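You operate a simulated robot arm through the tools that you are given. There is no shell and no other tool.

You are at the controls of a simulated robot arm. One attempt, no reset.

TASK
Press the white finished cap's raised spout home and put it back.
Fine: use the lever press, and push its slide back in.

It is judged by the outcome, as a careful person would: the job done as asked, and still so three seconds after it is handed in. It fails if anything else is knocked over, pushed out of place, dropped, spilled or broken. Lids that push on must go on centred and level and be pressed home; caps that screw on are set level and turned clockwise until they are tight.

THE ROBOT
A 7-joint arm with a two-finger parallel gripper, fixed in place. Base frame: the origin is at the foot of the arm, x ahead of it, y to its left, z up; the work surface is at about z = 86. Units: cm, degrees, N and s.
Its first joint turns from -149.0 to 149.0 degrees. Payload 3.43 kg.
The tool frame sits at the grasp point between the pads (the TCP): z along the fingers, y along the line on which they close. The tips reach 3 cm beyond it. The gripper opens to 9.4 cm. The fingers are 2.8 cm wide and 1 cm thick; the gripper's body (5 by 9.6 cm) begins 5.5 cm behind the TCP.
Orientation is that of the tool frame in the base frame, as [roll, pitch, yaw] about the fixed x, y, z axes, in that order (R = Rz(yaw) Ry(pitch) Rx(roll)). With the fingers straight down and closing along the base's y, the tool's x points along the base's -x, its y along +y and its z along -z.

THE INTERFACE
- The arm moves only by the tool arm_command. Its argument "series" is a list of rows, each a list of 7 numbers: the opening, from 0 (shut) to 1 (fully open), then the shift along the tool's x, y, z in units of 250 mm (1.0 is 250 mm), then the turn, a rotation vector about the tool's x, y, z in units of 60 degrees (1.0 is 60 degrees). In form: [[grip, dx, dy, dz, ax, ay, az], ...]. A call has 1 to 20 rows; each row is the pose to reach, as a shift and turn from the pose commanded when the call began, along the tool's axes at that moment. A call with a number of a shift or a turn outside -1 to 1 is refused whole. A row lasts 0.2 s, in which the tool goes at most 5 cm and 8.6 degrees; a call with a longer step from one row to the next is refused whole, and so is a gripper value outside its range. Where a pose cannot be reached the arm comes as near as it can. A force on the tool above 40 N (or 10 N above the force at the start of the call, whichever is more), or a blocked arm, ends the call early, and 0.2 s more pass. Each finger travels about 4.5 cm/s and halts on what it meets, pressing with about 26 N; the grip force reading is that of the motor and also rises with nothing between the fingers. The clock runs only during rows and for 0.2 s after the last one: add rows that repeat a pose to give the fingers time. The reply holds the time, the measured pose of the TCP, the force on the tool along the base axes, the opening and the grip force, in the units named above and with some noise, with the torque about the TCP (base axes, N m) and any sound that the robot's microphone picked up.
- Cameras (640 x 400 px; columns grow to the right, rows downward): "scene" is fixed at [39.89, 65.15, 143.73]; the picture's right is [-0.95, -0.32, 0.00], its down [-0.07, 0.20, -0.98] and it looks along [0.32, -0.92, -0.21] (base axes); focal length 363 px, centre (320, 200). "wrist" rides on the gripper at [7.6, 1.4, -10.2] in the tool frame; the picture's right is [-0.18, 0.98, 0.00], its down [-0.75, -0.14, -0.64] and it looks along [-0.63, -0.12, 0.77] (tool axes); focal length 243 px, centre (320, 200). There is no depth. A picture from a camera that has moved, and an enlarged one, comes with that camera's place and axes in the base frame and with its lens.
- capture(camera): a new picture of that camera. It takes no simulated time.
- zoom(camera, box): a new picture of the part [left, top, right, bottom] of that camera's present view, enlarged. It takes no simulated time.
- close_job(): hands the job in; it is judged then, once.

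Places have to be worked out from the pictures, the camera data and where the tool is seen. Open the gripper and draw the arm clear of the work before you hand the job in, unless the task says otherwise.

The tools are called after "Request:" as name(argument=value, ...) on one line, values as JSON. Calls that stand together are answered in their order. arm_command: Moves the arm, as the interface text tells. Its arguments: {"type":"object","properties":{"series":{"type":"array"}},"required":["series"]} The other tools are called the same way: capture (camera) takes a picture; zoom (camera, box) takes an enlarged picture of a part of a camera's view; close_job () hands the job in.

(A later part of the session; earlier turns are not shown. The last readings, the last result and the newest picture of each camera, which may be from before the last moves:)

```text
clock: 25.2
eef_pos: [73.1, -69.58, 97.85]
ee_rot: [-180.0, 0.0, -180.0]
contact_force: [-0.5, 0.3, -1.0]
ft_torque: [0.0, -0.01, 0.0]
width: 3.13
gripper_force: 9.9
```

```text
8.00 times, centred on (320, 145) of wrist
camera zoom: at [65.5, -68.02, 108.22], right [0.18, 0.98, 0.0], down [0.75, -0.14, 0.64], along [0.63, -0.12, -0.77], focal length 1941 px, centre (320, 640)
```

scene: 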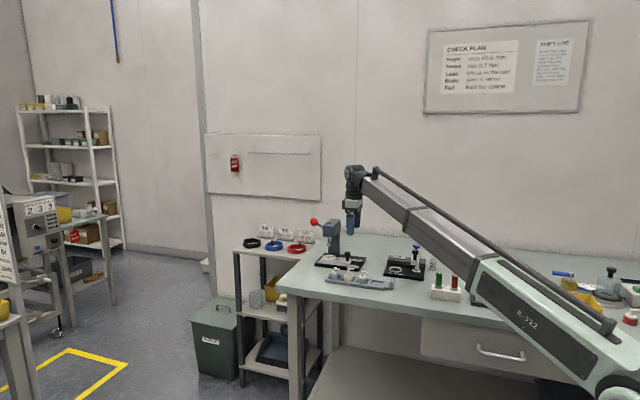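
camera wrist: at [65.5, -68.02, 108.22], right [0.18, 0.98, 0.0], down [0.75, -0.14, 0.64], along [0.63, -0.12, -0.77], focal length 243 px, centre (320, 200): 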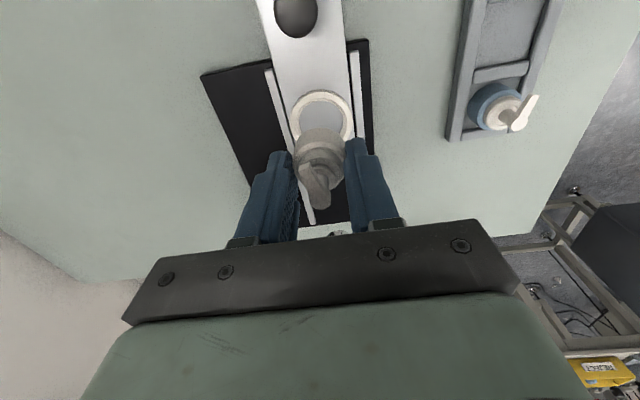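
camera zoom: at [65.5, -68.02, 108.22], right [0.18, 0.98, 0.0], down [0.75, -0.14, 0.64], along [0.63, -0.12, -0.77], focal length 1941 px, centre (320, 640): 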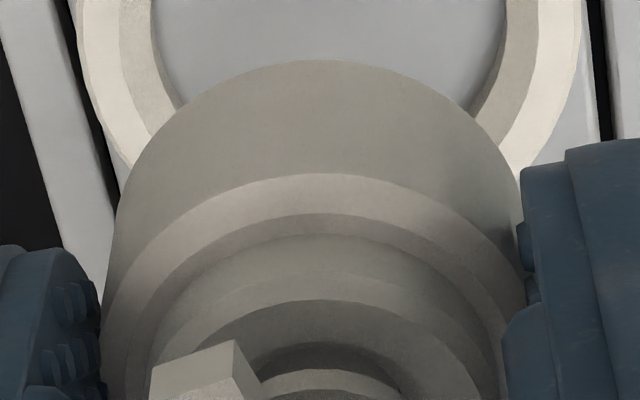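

The nest has a chamfered lead-in (top opening about 4.2 cm, hole about 3.7 cm) and the cap is about 3.14 cm wide; the ring centre works out near (73.45, -69.45). I shift slightly and lower to just above the ring.

Request:
arm_command(series=[[0, -0.011, 0.002, 0, 0, 0, 0], [0, -0.011, 0.002, 0.08, 0, 0, 0], [0, -0.011, 0.002, 0.15, 0, 0, 0], [0, -0.011, 0.002, 0.19, 0, 0, 0], [0, -0.011, 0.002, 0.19, 0, 0, 0]])

Request:
capture(camera="wrist")

Request:
zoom(camera="scene", box=[318, 235, 382, 275])

Request:
zoom(camera="wrist", box=[270, 110, 370, 172])

```text
clock: 26.4
eef_pos: [73.49, -69.5, 93.12]
ee_rot: [-180.0, 0.1, -180.0]
contact_force: [0.3, 0.4, -0.1]
ft_torque: [0.02, 0.01, -0.03]
width: 3.16
gripper_force: 9.5
```

```text
taken
camera wrist: at [65.77, -67.96, 103.45], right [0.18, 0.98, 0.0], down [0.75, -0.14, 0.64], along [0.63, -0.12, -0.77], focal length 243 px, centre (320, 200)
```

wrist: 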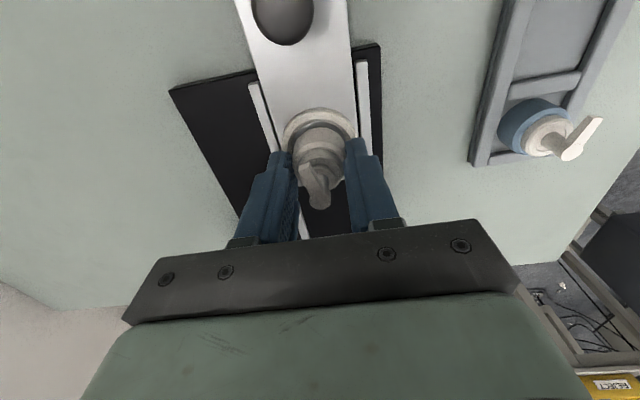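

```text
10.00 times, centred on (350, 255) of scene
camera zoom: at [39.89, 65.15, 143.73], right [-0.95, -0.32, 0.0], down [-0.07, 0.2, -0.98], along [0.32, -0.92, -0.21], focal length 3628 px, centre (20, -350)
```

zoom: 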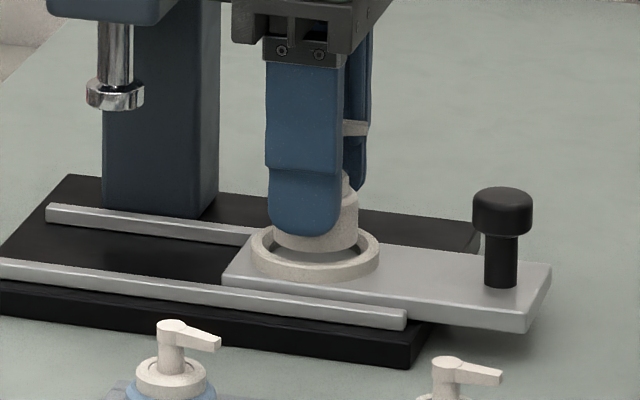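

```text
6.40 times, centred on (320, 141) of wrist
camera zoom: at [65.77, -67.96, 103.45], right [0.18, 0.98, 0.0], down [0.75, -0.14, 0.64], along [0.63, -0.12, -0.77], focal length 1553 px, centre (320, 578)
```

zoom: 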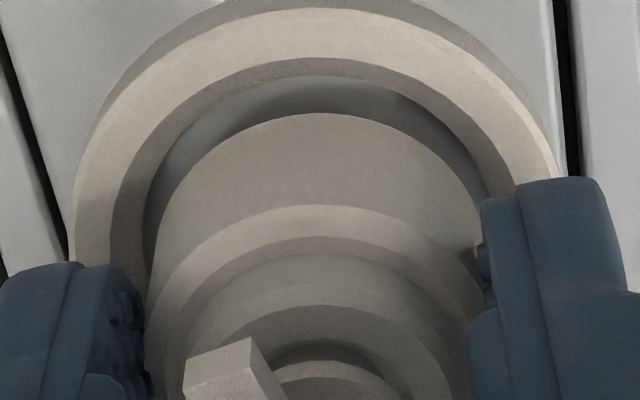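

Scene view shows the cap centred over the ring within about 1 mm; the wrist view suggests the ring is slightly further +x, so I nudge +0.1 cm and lower in small steps while watching force.

Request:
arm_command(series=[[0, -0.005, 0, 0.01, 0, 0, 0], [0, -0.005, 0, 0.02, 0, 0, 0], [0, -0.005, 0, 0.028, 0, 0, 0], [0, -0.005, 0, 0.028, 0, 0, 0]])

Request:
zoom(camera="wrist", box=[270, 110, 370, 172])

Request:
zoom(camera="scene", box=[318, 235, 382, 275])

```text
clock: 27.4
eef_pos: [73.59, -69.44, 92.57]
ee_rot: [-180.0, 0.0, 180.0]
contact_force: [0.4, 0.1, -0.6]
ft_torque: [-0.01, 0.0, 0.0]
width: 3.18
gripper_force: 10.7
```

```text
6.40 times, centred on (320, 141) of wrist
camera zoom: at [65.9, -67.97, 102.76], right [0.18, 0.98, 0.0], down [0.75, -0.14, 0.64], along [0.63, -0.12, -0.77], focal length 1553 px, centre (320, 578)
```

zoom: 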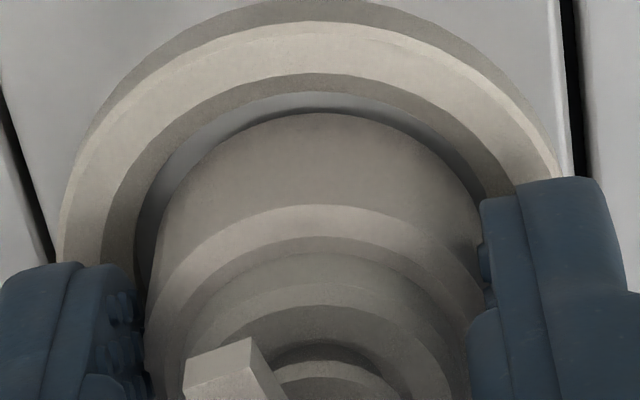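

```text
10.00 times, centred on (350, 255) of scene
camera zoom: at [39.89, 65.15, 143.73], right [-0.95, -0.32, 0.0], down [-0.07, 0.2, -0.98], along [0.32, -0.92, -0.21], focal length 3628 px, centre (20, -350)
```

zoom: 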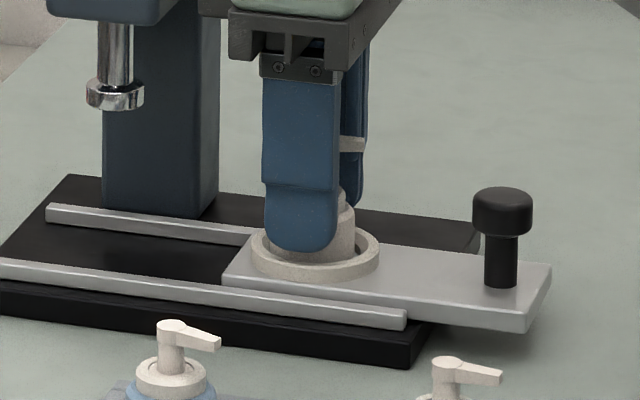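

Gaps look even; the slide itself can also self-centre along x. I keep lowering by about 1 mm per row toward the expected seat at TCP z ≈ 92.15.

Request:
arm_command(series=[[0, -0.003, 0, 0.004, 0, 0, 0], [0, -0.003, 0, 0.008, 0, 0, 0], [0, -0.003, 0, 0.012, 0, 0, 0], [0, -0.003, 0, 0.012, 0, 0, 0]])

Request:
zoom(camera="wrist", box=[270, 110, 370, 172])

```text
clock: 28.4
eef_pos: [73.69, -69.42, 92.27]
ee_rot: [-180.0, 0.0, 180.0]
contact_force: [-0.9, 0.3, 1.2]
ft_torque: [0.01, 0.03, 0.03]
width: 3.16
gripper_force: 10.1
```

```text
6.40 times, centred on (320, 141) of wrist
camera zoom: at [65.96, -67.97, 102.46], right [0.18, 0.98, 0.0], down [0.75, -0.14, 0.64], along [0.63, -0.12, -0.77], focal length 1553 px, centre (320, 578)
```

zoom: 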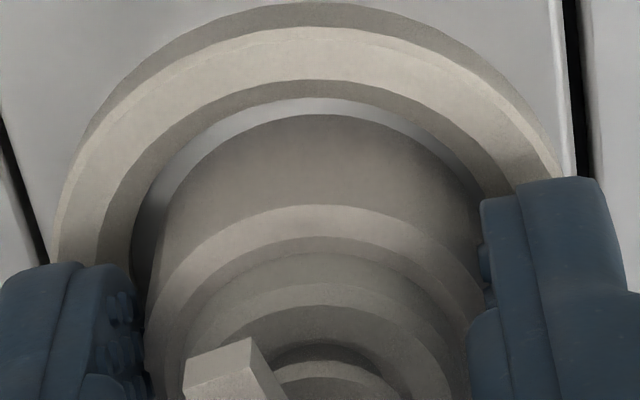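

Still free (about 1 N). I continue down 2 mm more.

Request:
arm_command(series=[[0, 0, 0, 0.004, 0, 0, 0], [0, 0, 0, 0.008, 0, 0, 0], [0, 0, 0, 0.008, 0, 0, 0]])

Request:
zoom(camera="wrist", box=[270, 110, 370, 172])

Request:
zoom(camera="scene", box=[318, 235, 382, 275])

```text
clock: 29.2
eef_pos: [73.62, -69.44, 92.08]
ee_rot: [-179.9, 0.0, 180.0]
contact_force: [-0.4, -0.6, 9.6]
ft_torque: [0.01, 0.02, 0.0]
width: 3.17
gripper_force: 10.1
```

```text
6.40 times, centred on (320, 141) of wrist
camera zoom: at [65.97, -67.98, 102.29], right [0.18, 0.98, 0.0], down [0.75, -0.14, 0.64], along [0.63, -0.12, -0.77], focal length 1553 px, centre (320, 578)
```

zoom: 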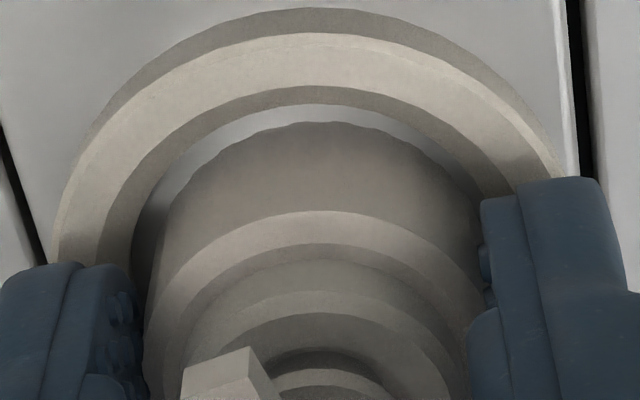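

```text
10.00 times, centred on (350, 255) of scene
camera zoom: at [39.89, 65.15, 143.73], right [-0.95, -0.32, 0.0], down [-0.07, 0.2, -0.98], along [0.32, -0.92, -0.21], focal length 3628 px, centre (20, -350)
```

zoom: 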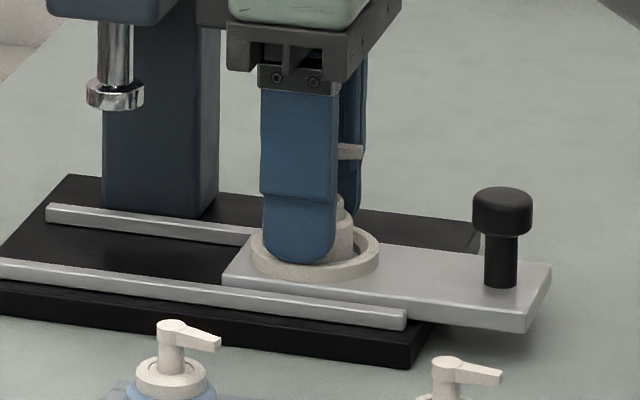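

Contact of about 10 N at the expected seat height; the cap sits inside the ring on the nest floor. I open the fingers and rise straight up.

Request:
arm_command(series=[[0.4, 0, 0, 0, 0, 0, 0], [0.5, 0, 0, 0, 0, 0, 0], [0.6, 0, 0, 0, 0, 0, 0], [0.6, 0, 0, 0, 0, 0, 0], [0.6, 0, 0, -0.08, 0, 0, 0], [0.7, 0, 0, -0.22, 0, 0, 0], [0.8, 0, 0, -0.36, 0, 0, 0], [1, 0, 0, -0.4, 0, 0, 0], [1, 0, 0, -0.4, 0, 0, 0]])

Request:
capture(camera="wrist")

Request:
zoom(camera="wrist", box=[270, 90, 370, 152])

Request:
zoom(camera="scene", box=[318, 235, 382, 275])

```text
clock: 31.2
eef_pos: [73.58, -69.49, 102.01]
ee_rot: [180.0, 0.1, -180.0]
contact_force: [-0.3, -0.2, -0.3]
ft_torque: [-0.01, -0.01, -0.02]
width: 9.42
gripper_force: 0.1
```

```text
taken
camera wrist: at [65.93, -67.96, 112.29], right [0.18, 0.98, 0.0], down [0.75, -0.14, 0.64], along [0.63, -0.12, -0.77], focal length 243 px, centre (320, 200)
```

wrist: 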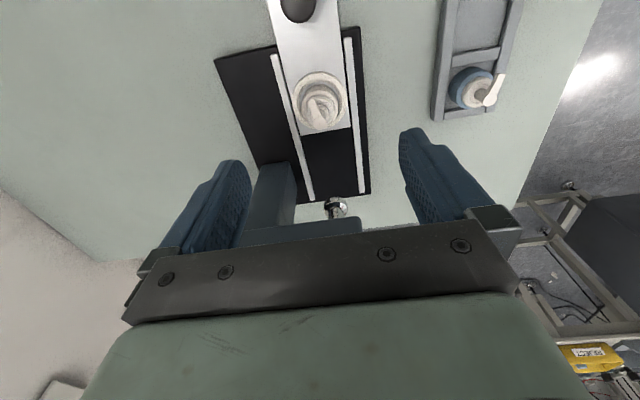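

```text
6.40 times, centred on (320, 121) of wrist
camera zoom: at [65.93, -67.96, 112.29], right [0.18, 0.98, 0.0], down [0.75, -0.14, 0.64], along [0.63, -0.12, -0.77], focal length 1553 px, centre (320, 706)
```

zoom: 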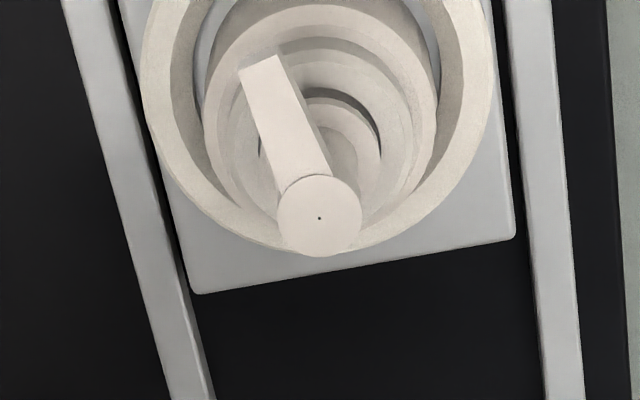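

```text
10.00 times, centred on (350, 255) of scene
camera zoom: at [39.89, 65.15, 143.73], right [-0.95, -0.32, 0.0], down [-0.07, 0.2, -0.98], along [0.32, -0.92, -0.21], focal length 3628 px, centre (20, -350)
```

zoom: 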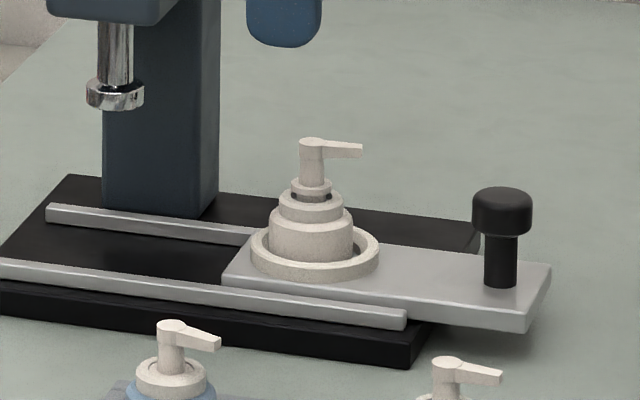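

The cap stands level in the nest, top at z ≈ 93.2, about 0.65 cm below the ram's underside. I go back to the knob (x ≈ 65.6) to push the slide in.

Request:
arm_command(series=[[1, 0.16, -0.002, 0, 0, 0, 0], [1, 0.318, -0.002, 0, 0, 0, 0], [0.8, 0.318, -0.002, 0.1, 0, 0, 0], [0.7, 0.318, -0.002, 0.2, 0, 0, 0], [0.7, 0.318, -0.002, 0.2, 0, 0, 0]])

Request:
capture(camera="wrist")

```text
clock: 32.4
eef_pos: [65.62, -69.61, 97.1]
ee_rot: [-179.9, 0.0, 180.0]
contact_force: [0.2, 0.4, 0.2]
ft_torque: [-0.05, -0.01, -0.03]
width: 6.57
gripper_force: 0.0
```

```text
taken
camera wrist: at [58.0, -68.01, 107.24], right [0.18, 0.98, 0.0], down [0.75, -0.14, 0.64], along [0.63, -0.12, -0.77], focal length 243 px, centre (320, 200)
```

wrist: 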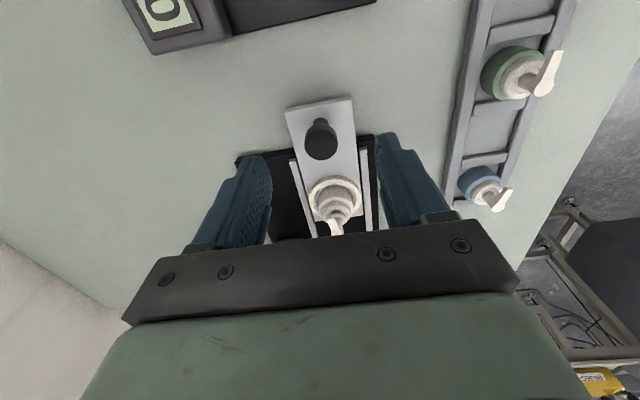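

The knob is centred between the fingers. I descend, grip it, and check the hold.

Request:
arm_command(series=[[0.7, 0.004, -0.002, 0.1, 0, 0, 0], [0.7, 0.004, -0.002, 0.186, 0, 0, 0], [0.7, 0.004, -0.002, 0.186, 0, 0, 0], [0.5, 0.004, -0.002, 0.186, 0, 0, 0], [0.3, 0.004, -0.002, 0.186, 0, 0, 0], [0.15, 0.004, -0.002, 0.186, 0, 0, 0], [0, 0.004, -0.002, 0.186, 0, 0, 0], [0, 0.004, -0.002, 0.186, 0, 0, 0], [0, 0.004, -0.002, 0.186, 0, 0, 0]])

Request:
zoom(camera="scene", box=[318, 235, 398, 285])

```text
clock: 34.4
eef_pos: [65.53, -69.51, 92.31]
ee_rot: [-180.0, 0.0, 180.0]
contact_force: [-0.2, 6.9, -2.1]
ft_torque: [0.05, 0.01, 0.02]
width: 2.33
gripper_force: 44.5
```

```text
8.00 times, centred on (358, 260) of scene
camera zoom: at [39.89, 65.15, 143.73], right [-0.95, -0.32, 0.0], down [-0.07, 0.2, -0.98], along [0.32, -0.92, -0.21], focal length 2902 px, centre (16, -280)
```

zoom: 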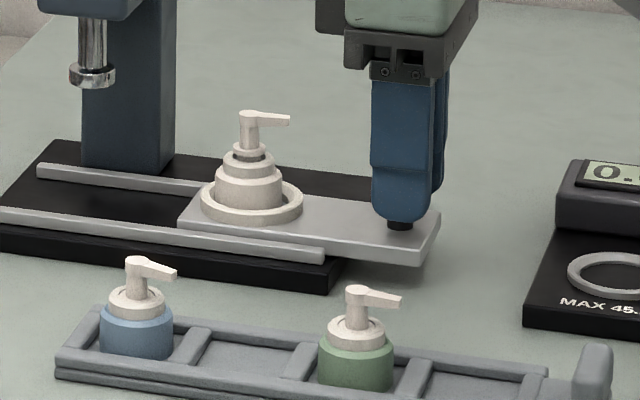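

The knob is held. I push the slide in slowly (+x) so the cap stays settled.

Request:
arm_command(series=[[0, -0.01, 0.0036, 0, 0, 0, 0], [0, -0.03, 0.0036, 0, 0, 0, 0], [0, -0.05, 0.0036, 0, 0, 0, 0], [0, -0.07, 0.0036, 0, 0, 0, 0], [0, -0.09, 0.0036, 0, 0, 0, 0], [0, -0.11, 0.0036, 0, 0, 0, 0], [0, -0.13, 0.0036, 0, 0, 0, 0], [0, -0.15, 0.0036, 0, 0, 0, 0], [0, -0.17, 0.0036, 0, 0, 0, 0], [0, -0.19, 0.0036, 0, 0, 0, 0], [0, -0.21, 0.0036, 0, 0, 0, 0], [0, -0.23, 0.0036, 0, 0, 0, 0], [0, -0.25, 0.0036, 0, 0, 0, 0], [0, -0.27, 0.0036, 0, 0, 0, 0], [0, -0.29, 0.0036, 0, 0, 0, 0], [0, -0.305, 0.0036, 0, 0, 0, 0], [0, -0.32, 0.0036, 0, 0, 0, 0], [0, -0.332, 0.0036, 0, 0, 0, 0], [0, -0.342, 0.0036, 0, 0, 0, 0]])

Request:
zoom(camera="scene", box=[310, 220, 390, 270])

Request:
capture(camera="wrist")

```text
clock: 38.4
eef_pos: [74.11, -69.53, 92.31]
ee_rot: [-180.0, 0.0, 180.0]
contact_force: [-5.4, -3.0, -5.5]
ft_torque: [-0.09, -0.77, 0.31]
width: 2.34
gripper_force: 44.8
```

```text
8.00 times, centred on (350, 245) of scene
camera zoom: at [39.89, 65.15, 143.73], right [-0.95, -0.32, 0.0], down [-0.07, 0.2, -0.98], along [0.32, -0.92, -0.21], focal length 2902 px, centre (80, -160)
```

zoom: 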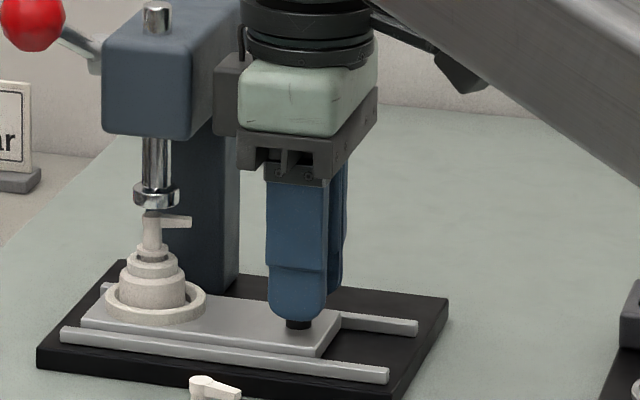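

```text
taken
camera wrist: at [66.41, -68.0, 102.58], right [0.18, 0.98, 0.0], down [0.75, -0.14, 0.64], along [0.63, -0.12, -0.77], focal length 243 px, centre (320, 200)
```

wrist: 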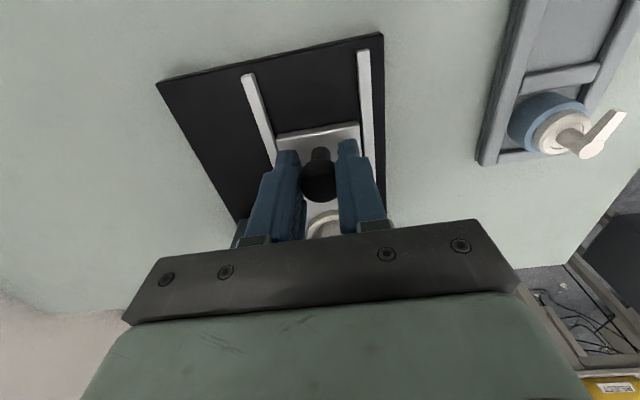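

The cap now stands under the ram. I push a few more millimetres to feel for the slide's inner end stop.

Request:
arm_command(series=[[0, -0.006, 0, 0, 0, 0, 0], [0, -0.012, 0, 0, 0, 0, 0], [0, -0.012, 0, 0, 0, 0, 0]])

Request:
zoom(camera="scene", box=[310, 220, 390, 270])

```text
clock: 39.2
eef_pos: [74.11, -69.48, 92.49]
ee_rot: [179.9, -0.4, 179.9]
contact_force: [-32.4, 0.8, -9.1]
ft_torque: [-0.07, -0.39, -0.01]
width: 2.32
gripper_force: 45.0
```

```text
8.00 times, centred on (350, 245) of scene
camera zoom: at [39.89, 65.15, 143.73], right [-0.95, -0.32, 0.0], down [-0.07, 0.2, -0.98], along [0.32, -0.92, -0.21], focal length 2902 px, centre (80, -160)
```

zoom: 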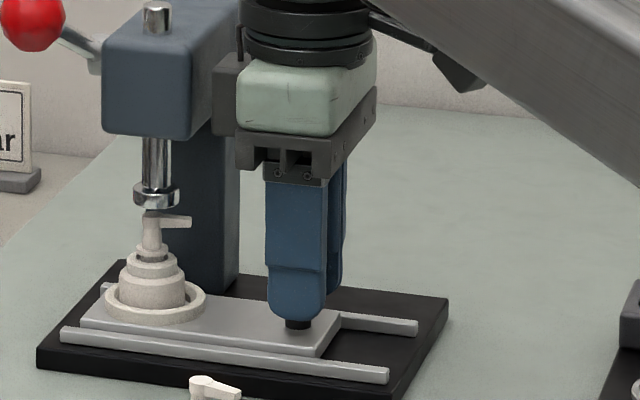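

The slide is at its stop (32 N, no more motion). I relieve the push, open, and rise clear.

Request:
arm_command(series=[[0, 0.006, 0, 0, 0, 0, 0], [0, 0.012, 0, 0, 0, 0, 0], [0.3, 0.012, 0, 0, 0, 0, 0], [0.6, 0.012, 0, 0, 0, 0, 0], [0.6, 0.012, 0, 0, 0, 0, 0], [0.6, 0.012, 0, -0.1, 0, 0, 0], [0.6, 0.012, 0, -0.25, 0, 0, 0], [0.6, 0.05, 0, -0.4, 0, 0, 0], [0.3, 0.1, 0, -0.5, 0, 0, 0], [0, 0.12, 0, -0.6, 0, 0, 0], [0, 0.14, 0, -0.72, 0, 0, 0], [0, 0.16, 0, -0.84, 0, 0, 0], [0, 0.2, -0.05, -0.98, 0, 0, 0], [0, 0.24, -0.08, -0.98, 0, 0, 0], [0, 0.24, -0.08, -0.98, 0, 0, 0]])

Request:
capture(camera="wrist")

Request:
zoom(camera="scene", box=[300, 205, 380, 275])

```text
clock: 42.4
eef_pos: [68.26, -71.61, 116.9]
ee_rot: [-180.0, 0.0, 180.0]
contact_force: [0.7, -0.1, 0.3]
ft_torque: [0.0, 0.01, 0.02]
width: 0.03
gripper_force: 25.6
```

```text
taken
camera wrist: at [60.74, -70.0, 127.07], right [0.18, 0.98, 0.0], down [0.75, -0.14, 0.64], along [0.63, -0.12, -0.77], focal length 243 px, centre (320, 200)
```

wrist: 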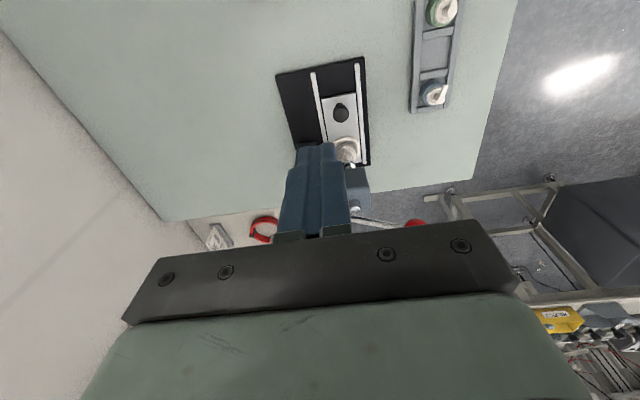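

```text
5.71 times, centred on (340, 240) of scene
camera zoom: at [39.89, 65.15, 143.73], right [-0.95, -0.32, 0.0], down [-0.07, 0.2, -0.98], along [0.32, -0.92, -0.21], focal length 2073 px, centre (206, -29)
```

zoom: 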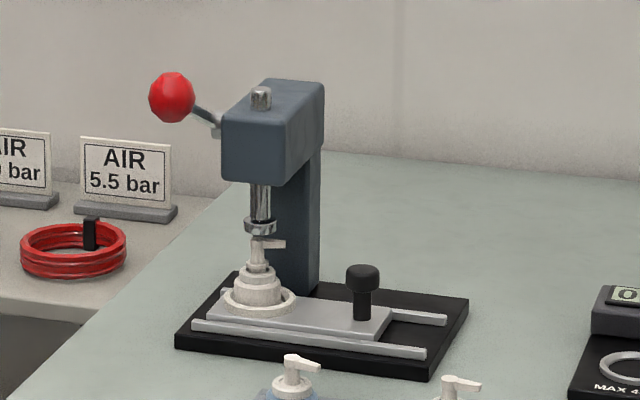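

The ball's edge now shows in the wrist view just above the gripper plate. I tilt outward about 15° to bring the lever fully into view.

Request:
arm_command(series=[[0, 0, 0, -0.1, 0, 0, 0], [0, 0, 0, -0.2, 0, 0, 0], [0, 0, 0, -0.28, 0, 0, 0], [0, 0, 0, -0.28, 0, 0, 0]])

Request:
capture(camera="wrist")

Request:
zoom(camera="wrist", box=[300, 120, 460, 220])

```text
clock: 43.4
eef_pos: [68.33, -71.39, 123.95]
ee_rot: [-180.0, 0.0, 179.9]
contact_force: [0.2, 0.1, 0.1]
ft_torque: [-0.03, -0.01, -0.02]
width: 0.0
gripper_force: 25.4
```

```text
taken
camera wrist: at [60.73, -69.96, 134.17], right [0.18, 0.98, 0.0], down [0.75, -0.14, 0.64], along [0.63, -0.12, -0.77], focal length 243 px, centre (320, 200)
```

wrist: 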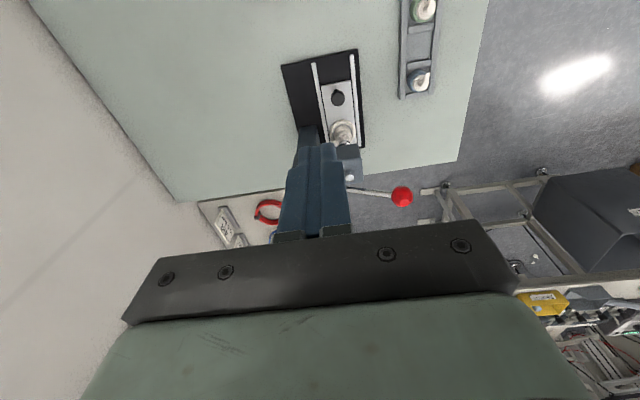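

```text
4.00 times, centred on (380, 170) of wrist
camera zoom: at [60.73, -69.96, 134.17], right [0.18, 0.98, 0.0], down [0.75, -0.14, 0.64], along [0.63, -0.12, -0.77], focal length 970 px, centre (80, 320)
```

zoom: 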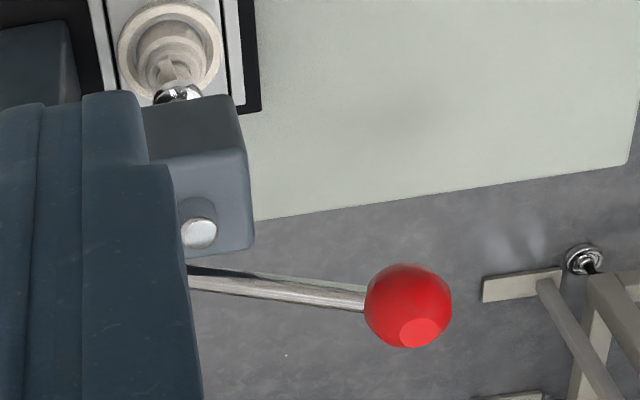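

Triangulating both views gives the ball centre at (85.9, -62.0, 105.5), radius about 1.65, with the lever pivoting about an x-axis hub near y ≈ -70.5, z ≈ 101.7; the head's front face is at y ≈ -67.4. I reposition with a radial yaw, then tilt 45° outward so closed fingertips can press the ball from above.

Request:
arm_command(series=[[0, -0.01, 0.08, 0.04, 0, 0, 0.1], [0, -0.02, 0.16, 0.08, 0, 0, 0.2], [0, -0.03, 0.24, 0.12, 0, 0, 0.3], [0, -0.04, 0.32, 0.16, 0, 0, 0.4], [0, -0.05, 0.4, 0.2, 0, 0, 0.5], [0, -0.064, 0.458, 0.236, 0, 0, 0.6], [0, -0.064, 0.458, 0.236, 0, 0, 0.6]])

Request:
arm_command(series=[[0, 0, 0, 0, 0, -0.125, 0], [0, 0, 0, 0, 0, -0.25, 0], [0, 0, 0, 0, 0, -0.375, 0], [0, 0, 0, 0, 0, -0.5, 0], [0, 0, 0, 0, 0, -0.625, 0], [0, 0, 0, 0, 0, -0.75, 0], [0, 0, 0, 0, 0, -0.75, 0]])

Request:
capture(camera="wrist")

Request:
capture(camera="scene")

```text
clock: 45.0
eef_pos: [70.03, -60.03, 117.87]
ee_rot: [-180.0, 0.0, 143.9]
contact_force: [-0.4, 0.5, 0.9]
ft_torque: [-0.06, 0.01, 0.01]
width: 0.01
gripper_force: 25.7
```

```text
clock: 46.6
eef_pos: [69.98, -60.06, 118.03]
ee_rot: [-179.9, 45.0, 144.1]
contact_force: [0.7, 0.3, -0.3]
ft_torque: [0.03, 0.02, -0.03]
width: 0.0
gripper_force: 25.8
```

```text
taken
camera wrist: at [60.59, -51.35, 119.83], right [0.68, 0.72, 0.13], down [-0.02, -0.16, 0.99], along [0.73, -0.68, -0.09], focal length 243 px, centre (320, 200)
```

wrist: 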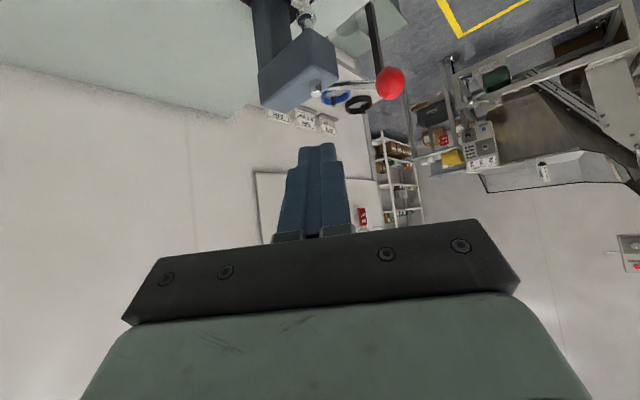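

```text
taken
```

scene: 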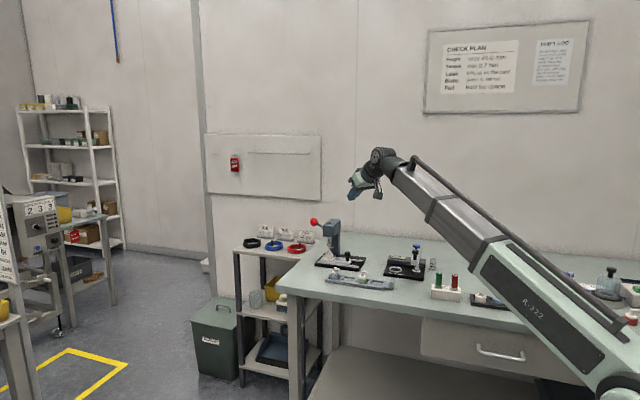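

Pose is as planned (45° tilt). I move to about 2 cm above the ball contact pose, keeping clear of the head.

Request:
arm_command(series=[[0, -0.037, 0.062, 0.109, 0, 0, 0], [0, -0.075, 0.124, 0.217, 0, 0, 0], [0, -0.112, 0.185, 0.326, 0, 0, 0], [0, -0.15, 0.247, 0.434, 0, 0, 0], [0, -0.187, 0.309, 0.543, 0, 0, 0], [0, -0.187, 0.309, 0.543, 0, 0, 0]])

Request:
zoom(camera="scene", box=[290, 190, 390, 260])

Request:
capture(camera="wrist")

```text
clock: 48.0
eef_pos: [85.0, -61.41, 111.76]
ee_rot: [-180.0, 45.0, 144.0]
contact_force: [0.9, -0.4, -0.7]
ft_torque: [0.02, -0.02, 0.03]
width: 0.0
gripper_force: 26.4
```

```text
5.71 times, centred on (340, 225) of scene
camera zoom: at [39.89, 65.15, 143.73], right [-0.95, -0.32, 0.0], down [-0.07, 0.2, -0.98], along [0.32, -0.92, -0.21], focal length 2073 px, centre (206, 57)
```

zoom: 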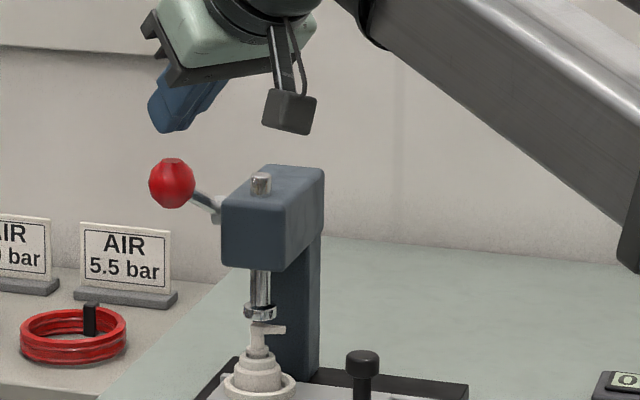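

```text
taken
camera wrist: at [75.67, -52.76, 113.56], right [0.68, 0.72, 0.13], down [-0.02, -0.16, 0.99], along [0.73, -0.68, -0.1], focal length 243 px, centre (320, 200)
```

wrist: 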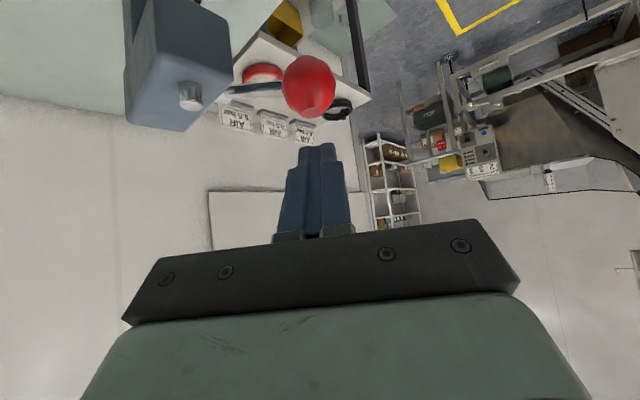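

Fingertips are poised directly above the ball. I press down (base -z) in small steps and watch the force.

Request:
arm_command(series=[[0, 0.0141, 0, 0.0141, 0, 0, 0], [0, 0.0283, 0, 0.0283, 0, 0, 0], [0, 0.0424, 0, 0.0424, 0, 0, 0], [0, 0.0566, 0, 0.0566, 0, 0, 0], [0, 0.0707, 0, 0.0707, 0, 0, 0], [0, 0.0849, 0, 0.0849, 0, 0, 0]])

Request:
zoom(camera="scene", box=[290, 190, 390, 260])

```text
clock: 49.4
eef_pos: [85.01, -61.4, 108.65]
ee_rot: [-180.0, 44.9, 144.0]
contact_force: [0.0, -0.7, 1.1]
ft_torque: [0.04, -0.01, 0.0]
width: 0.0
gripper_force: 26.4
```

```text
5.71 times, centred on (340, 225) of scene
camera zoom: at [39.89, 65.15, 143.73], right [-0.95, -0.32, 0.0], down [-0.07, 0.2, -0.98], along [0.32, -0.92, -0.21], focal length 2073 px, centre (206, 57)
```

zoom: 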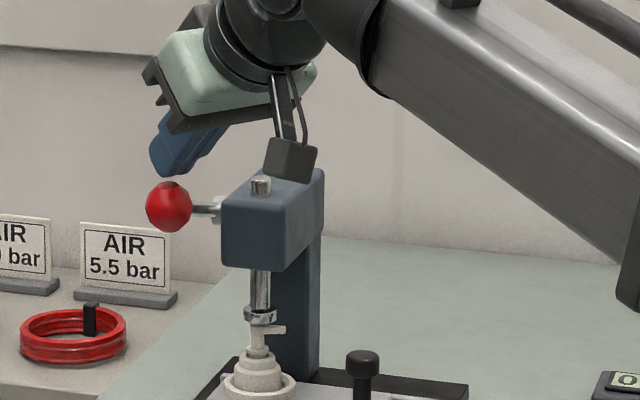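

The lever is turning freely (ball dropped ~1.7 cm, about 1 N). I continue pressing down.

Request:
arm_command(series=[[0, 0.0141, 0, 0.0141, 0, 0, 0], [0, 0.0283, 0, 0.0283, 0, 0, 0], [0, 0.0424, 0, 0.0424, 0, 0, 0], [0, 0.0566, 0, 0.0566, 0, 0, 0], [0, 0.0707, 0, 0.0707, 0, 0, 0], [0, 0.0849, 0, 0.0849, 0, 0, 0]])

Request:
zoom(camera="scene", box=[290, 190, 390, 260])

```text
clock: 50.8
eef_pos: [84.98, -61.35, 105.75]
ee_rot: [-180.0, 45.0, 144.0]
contact_force: [0.4, 1.1, 2.7]
ft_torque: [0.02, -0.06, -0.01]
width: 0.0
gripper_force: 26.0
```

```text
5.71 times, centred on (340, 225) of scene
camera zoom: at [39.89, 65.15, 143.73], right [-0.95, -0.32, 0.0], down [-0.07, 0.2, -0.98], along [0.32, -0.92, -0.21], focal length 2073 px, centre (206, 57)
```

zoom: 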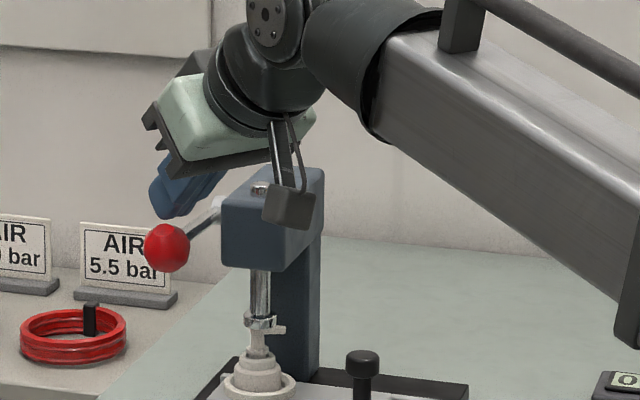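

The ram has come down to about touch the spout. I keep pressing; force should start rising as the spout is driven home.

Request:
arm_command(series=[[0, 0.0141, 0, 0.0141, 0, 0, 0], [0, 0.0283, 0, 0.0283, 0, 0, 0], [0, 0.0424, 0, 0.0424, 0, 0, 0], [0, 0.0566, 0, 0.0566, 0, 0, 0], [0, 0.0566, 0, 0.0566, 0, 0, 0]])

Request:
zoom(camera="scene", box=[290, 190, 390, 260])

Request:
zoom(camera="scene", box=[316, 234, 348, 266])

```text
clock: 52.0
eef_pos: [85.02, -61.45, 103.7]
ee_rot: [-179.9, 45.0, 144.1]
contact_force: [1.3, -2.1, 2.5]
ft_torque: [-0.05, -0.09, 0.01]
width: 0.01
gripper_force: 25.7
```

```text
5.71 times, centred on (340, 225) of scene
camera zoom: at [39.89, 65.15, 143.73], right [-0.95, -0.32, 0.0], down [-0.07, 0.2, -0.98], along [0.32, -0.92, -0.21], focal length 2073 px, centre (206, 57)
```

zoom: 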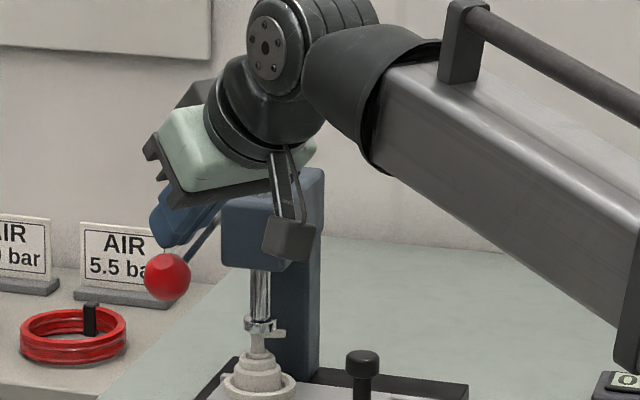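

```text
12.50 times, centred on (332, 250) of scene
camera zoom: at [39.89, 65.15, 143.73], right [-0.95, -0.32, 0.0], down [-0.07, 0.2, -0.98], along [0.32, -0.92, -0.21], focal length 4534 px, centre (170, -425)
```

zoom: 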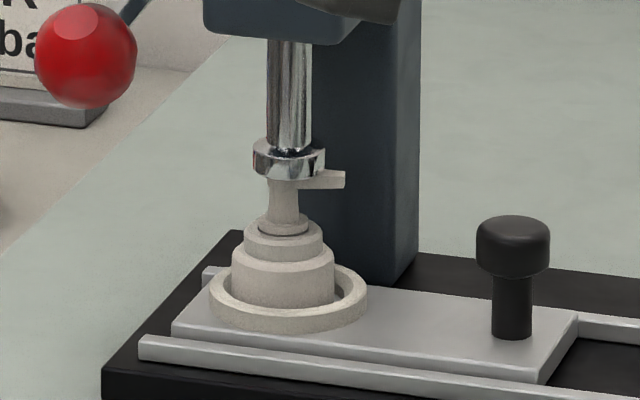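

The ram is on the spout and the collar gap looks smaller. I continue pressing in finer steps.

Request:
arm_command(series=[[0, 0.0113, 0, 0.0113, 0, 0, 0], [0, 0.0226, 0, 0.0226, 0, 0, 0], [0, 0.0339, 0, 0.0339, 0, 0, 0], [0, 0.0453, 0, 0.0453, 0, 0, 0], [0, 0.0453, 0, 0.0453, 0, 0, 0]])

Request:
zoom(camera="scene", box=[290, 190, 390, 260])

Request:
zoom(camera="scene", box=[316, 234, 348, 266])

```text
clock: 53.2
eef_pos: [84.94, -61.33, 102.12]
ee_rot: [-180.0, 45.0, 144.0]
contact_force: [0.9, -3.4, 3.4]
ft_torque: [-0.11, -0.03, -0.03]
width: 0.0
gripper_force: 26.1
```

```text
5.71 times, centred on (340, 225) of scene
camera zoom: at [39.89, 65.15, 143.73], right [-0.95, -0.32, 0.0], down [-0.07, 0.2, -0.98], along [0.32, -0.92, -0.21], focal length 2073 px, centre (206, 57)
```

zoom: 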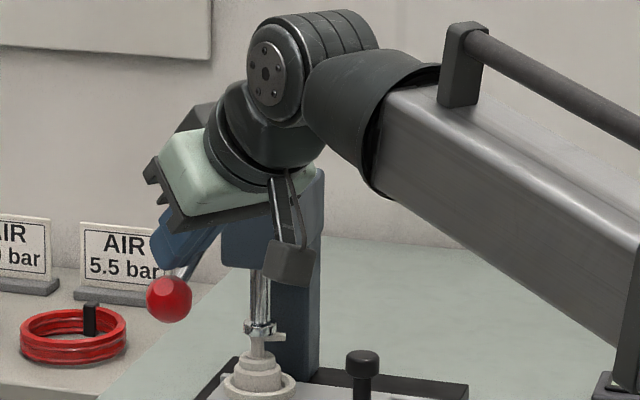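

```text
12.50 times, centred on (332, 250) of scene
camera zoom: at [39.89, 65.15, 143.73], right [-0.95, -0.32, 0.0], down [-0.07, 0.2, -0.98], along [0.32, -0.92, -0.21], focal length 4534 px, centre (170, -425)
```

zoom: 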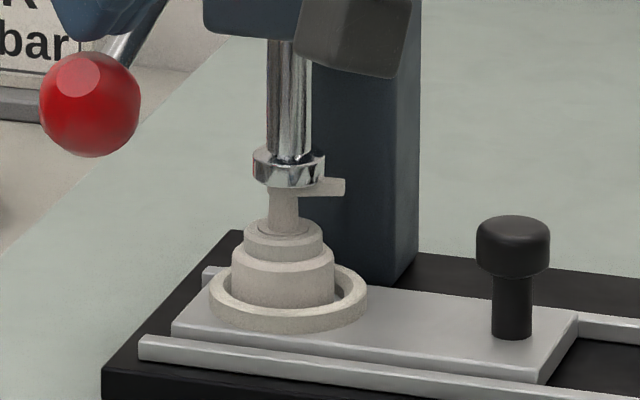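

The spout's disc is nearly down on the collar. I press further until a firm stop shows.

Request:
arm_command(series=[[0, 0.0085, 0, 0.0085, 0, 0, 0], [0, 0.017, 0, 0.017, 0, 0, 0], [0, 0.0255, 0, 0.0255, 0, 0, 0], [0, 0.034, 0, 0.034, 0, 0, 0], [0, 0.034, 0, 0.034, 0, 0, 0]])

Request:
zoom(camera="scene", box=[290, 190, 390, 260])

Request:
zoom(camera="scene", box=[316, 234, 348, 266])

```text
clock: 54.4
eef_pos: [84.98, -61.36, 101.26]
ee_rot: [-180.0, 45.4, 143.9]
contact_force: [-2.5, -1.9, 38.9]
ft_torque: [-0.24, -0.33, -0.07]
width: 0.0
gripper_force: 25.9
```

```text
5.71 times, centred on (340, 225) of scene
camera zoom: at [39.89, 65.15, 143.73], right [-0.95, -0.32, 0.0], down [-0.07, 0.2, -0.98], along [0.32, -0.92, -0.21], focal length 2073 px, centre (206, 57)
```

zoom: 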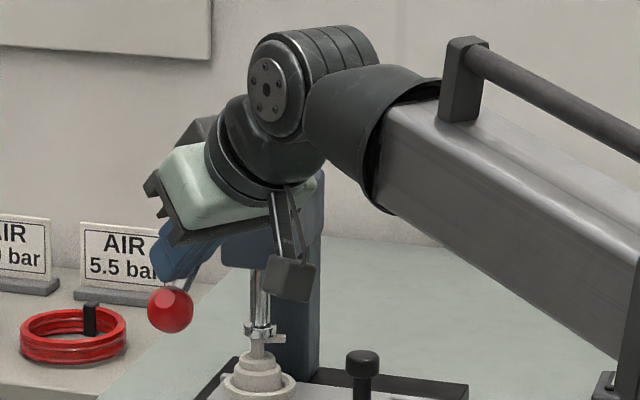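

```text
12.50 times, centred on (332, 250) of scene
camera zoom: at [39.89, 65.15, 143.73], right [-0.95, -0.32, 0.0], down [-0.07, 0.2, -0.98], along [0.32, -0.92, -0.21], focal length 4534 px, centre (170, -425)
```

zoom: 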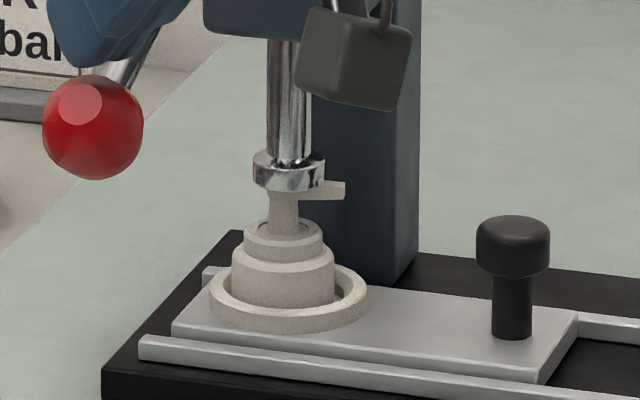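

Force jumped to about 39 N: a firm stop, and the spout now looks seated in the collar like the other caps. I ease off upward and see whether the lever returns by itself.

Request:
arm_command(series=[[0, 0, 0, 0, 0, 0, 0], [0, -0.0141, 0, -0.0141, 0, 0, 0], [0, -0.0354, 0, -0.0354, 0, 0, 0], [0, -0.0707, 0, -0.0707, 0, 0, 0], [0, -0.106, 0, -0.106, 0, 0, 0], [0, -0.106, 0, -0.106, 0, 0, 0]])

Request:
zoom(camera="scene", box=[290, 190, 390, 260])

Request:
zoom(camera="scene", box=[316, 234, 348, 266])

```text
clock: 55.8
eef_pos: [84.97, -61.38, 104.56]
ee_rot: [180.0, 45.0, 144.0]
contact_force: [-0.2, -0.7, 1.8]
ft_torque: [0.05, -0.02, -0.02]
width: 0.0
gripper_force: 25.8
```

```text
5.71 times, centred on (340, 225) of scene
camera zoom: at [39.89, 65.15, 143.73], right [-0.95, -0.32, 0.0], down [-0.07, 0.2, -0.98], along [0.32, -0.92, -0.21], focal length 2073 px, centre (206, 57)
```

zoom: 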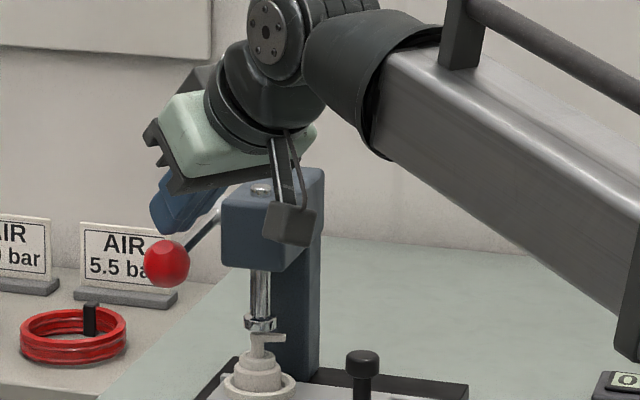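

```text
12.50 times, centred on (332, 250) of scene
camera zoom: at [39.89, 65.15, 143.73], right [-0.95, -0.32, 0.0], down [-0.07, 0.2, -0.98], along [0.32, -0.92, -0.21], focal length 4534 px, centre (170, -425)
```

zoom: 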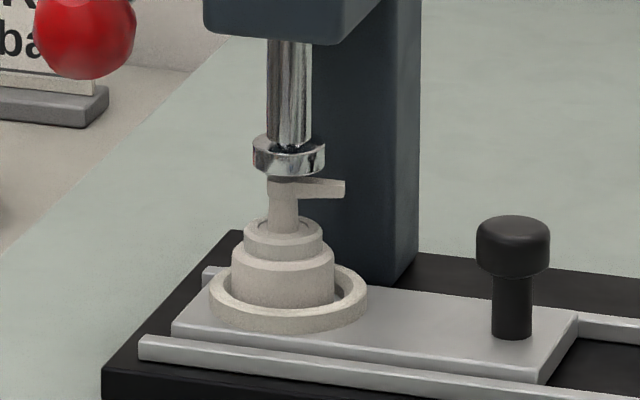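

The lever follows back up by spring and the spout stays down. I keep rising slowly until the lever is fully back.

Request:
arm_command(series=[[0, -0.0283, 0, -0.0283, 0, 0, 0], [0, -0.0566, 0, -0.0566, 0, 0, 0], [0, -0.0849, 0, -0.0849, 0, 0, 0], [0, -0.1131, 0, -0.1131, 0, 0, 0], [0, -0.1414, 0, -0.1414, 0, 0, 0], [0, -0.1697, 0, -0.1697, 0, 0, 0], [0, -0.198, 0, -0.198, 0, 0, 0], [0, -0.24, 0, -0.24, 0, 0, 0], [0, -0.28, 0, -0.28, 0, 0, 0], [0, -0.28, 0, -0.28, 0, 0, 0]])

Request:
zoom(camera="scene", box=[290, 190, 390, 260])

Request:
zoom(camera="scene", box=[316, 234, 348, 266])

Request:
zoom(camera="scene", box=[325, 258, 373, 288])

```text
clock: 58.0
eef_pos: [84.98, -61.29, 114.6]
ee_rot: [-180.0, 45.1, 144.0]
contact_force: [0.4, 0.0, -0.5]
ft_torque: [-0.05, 0.02, -0.01]
width: 0.0
gripper_force: 26.4
```

```text
5.71 times, centred on (340, 225) of scene
camera zoom: at [39.89, 65.15, 143.73], right [-0.95, -0.32, 0.0], down [-0.07, 0.2, -0.98], along [0.32, -0.92, -0.21], focal length 2073 px, centre (206, 57)
```

zoom: 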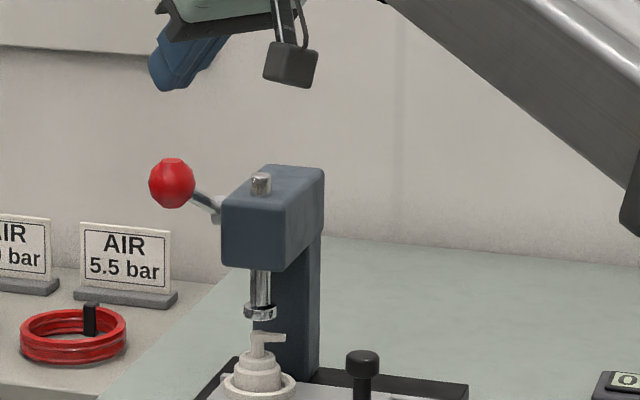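

```text
12.50 times, centred on (332, 250) of scene
camera zoom: at [39.89, 65.15, 143.73], right [-0.95, -0.32, 0.0], down [-0.07, 0.2, -0.98], along [0.32, -0.92, -0.21], focal length 4534 px, centre (170, -425)
```

zoom: 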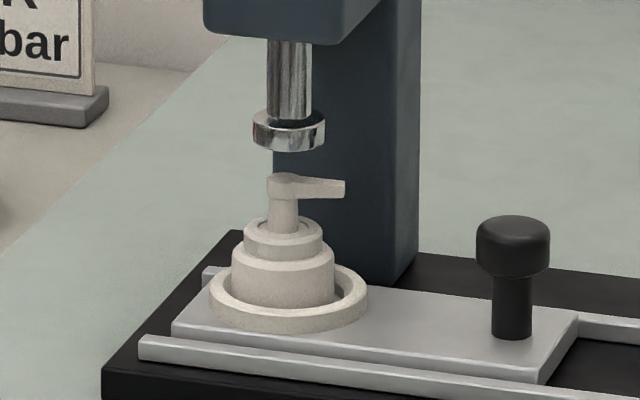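

```text
13.33 times, centred on (349, 273) of scene
camera zoom: at [39.89, 65.15, 143.73], right [-0.95, -0.32, 0.0], down [-0.07, 0.2, -0.98], along [0.32, -0.92, -0.21], focal length 4837 px, centre (-67, -773)
```

zoom: 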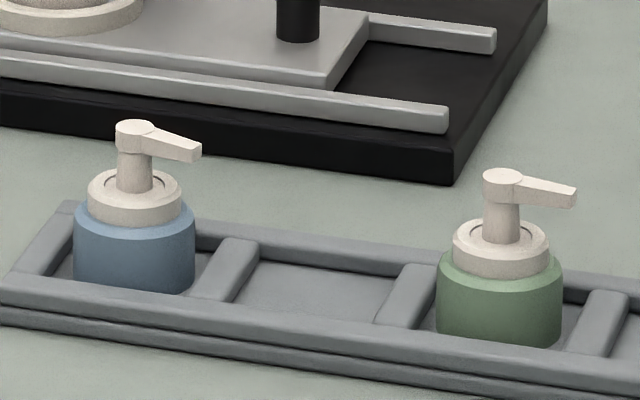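

Lever back at its rest position. I zoom tighter on the white cap and the green reference to compare spout heights.

Request:
zoom(camera="scene", box=[323, 245, 347, 260])

Request:
zoom(camera="scene", box=[352, 268, 376, 283])

Request:
zoom(camera="scene", box=[325, 264, 349, 279])

```text
16.00 times, centred on (335, 252) of scene
camera zoom: at [39.89, 65.15, 143.73], right [-0.95, -0.32, 0.0], down [-0.07, 0.2, -0.98], along [0.32, -0.92, -0.21], focal length 5804 px, centre (80, -640)
```

zoom: 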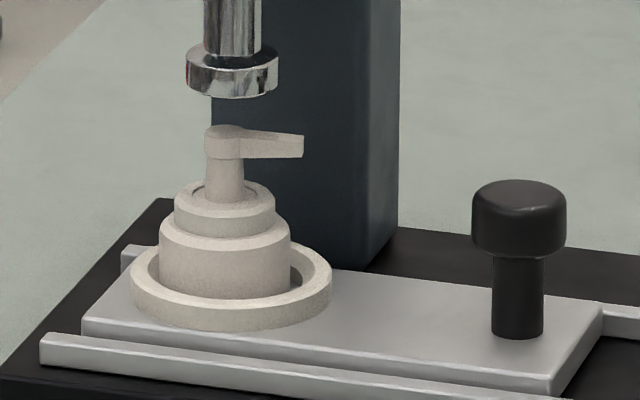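

```text
16.00 times, centred on (364, 276) of scene
camera zoom: at [39.89, 65.15, 143.73], right [-0.95, -0.32, 0.0], down [-0.07, 0.2, -0.98], along [0.32, -0.92, -0.21], focal length 5804 px, centre (-384, -1008)
```

zoom: 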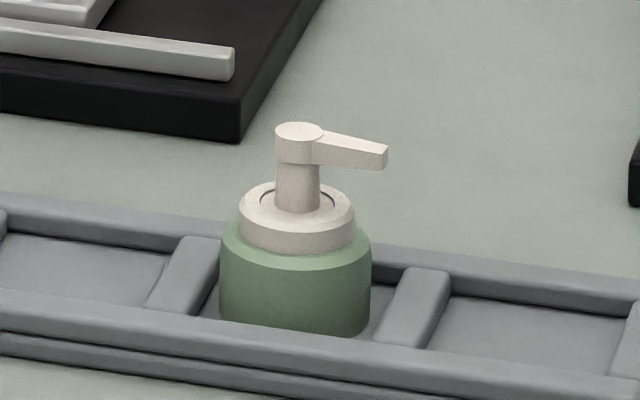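

```text
16.00 times, centred on (337, 272) of scene
camera zoom: at [39.89, 65.15, 143.73], right [-0.95, -0.32, 0.0], down [-0.07, 0.2, -0.98], along [0.32, -0.92, -0.21], focal length 5804 px, centre (48, -944)
```

zoom: 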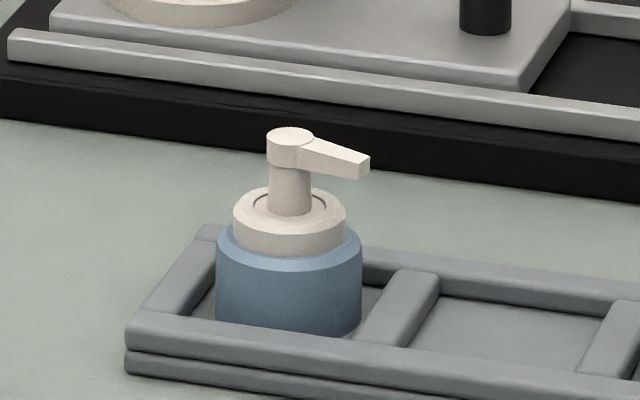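

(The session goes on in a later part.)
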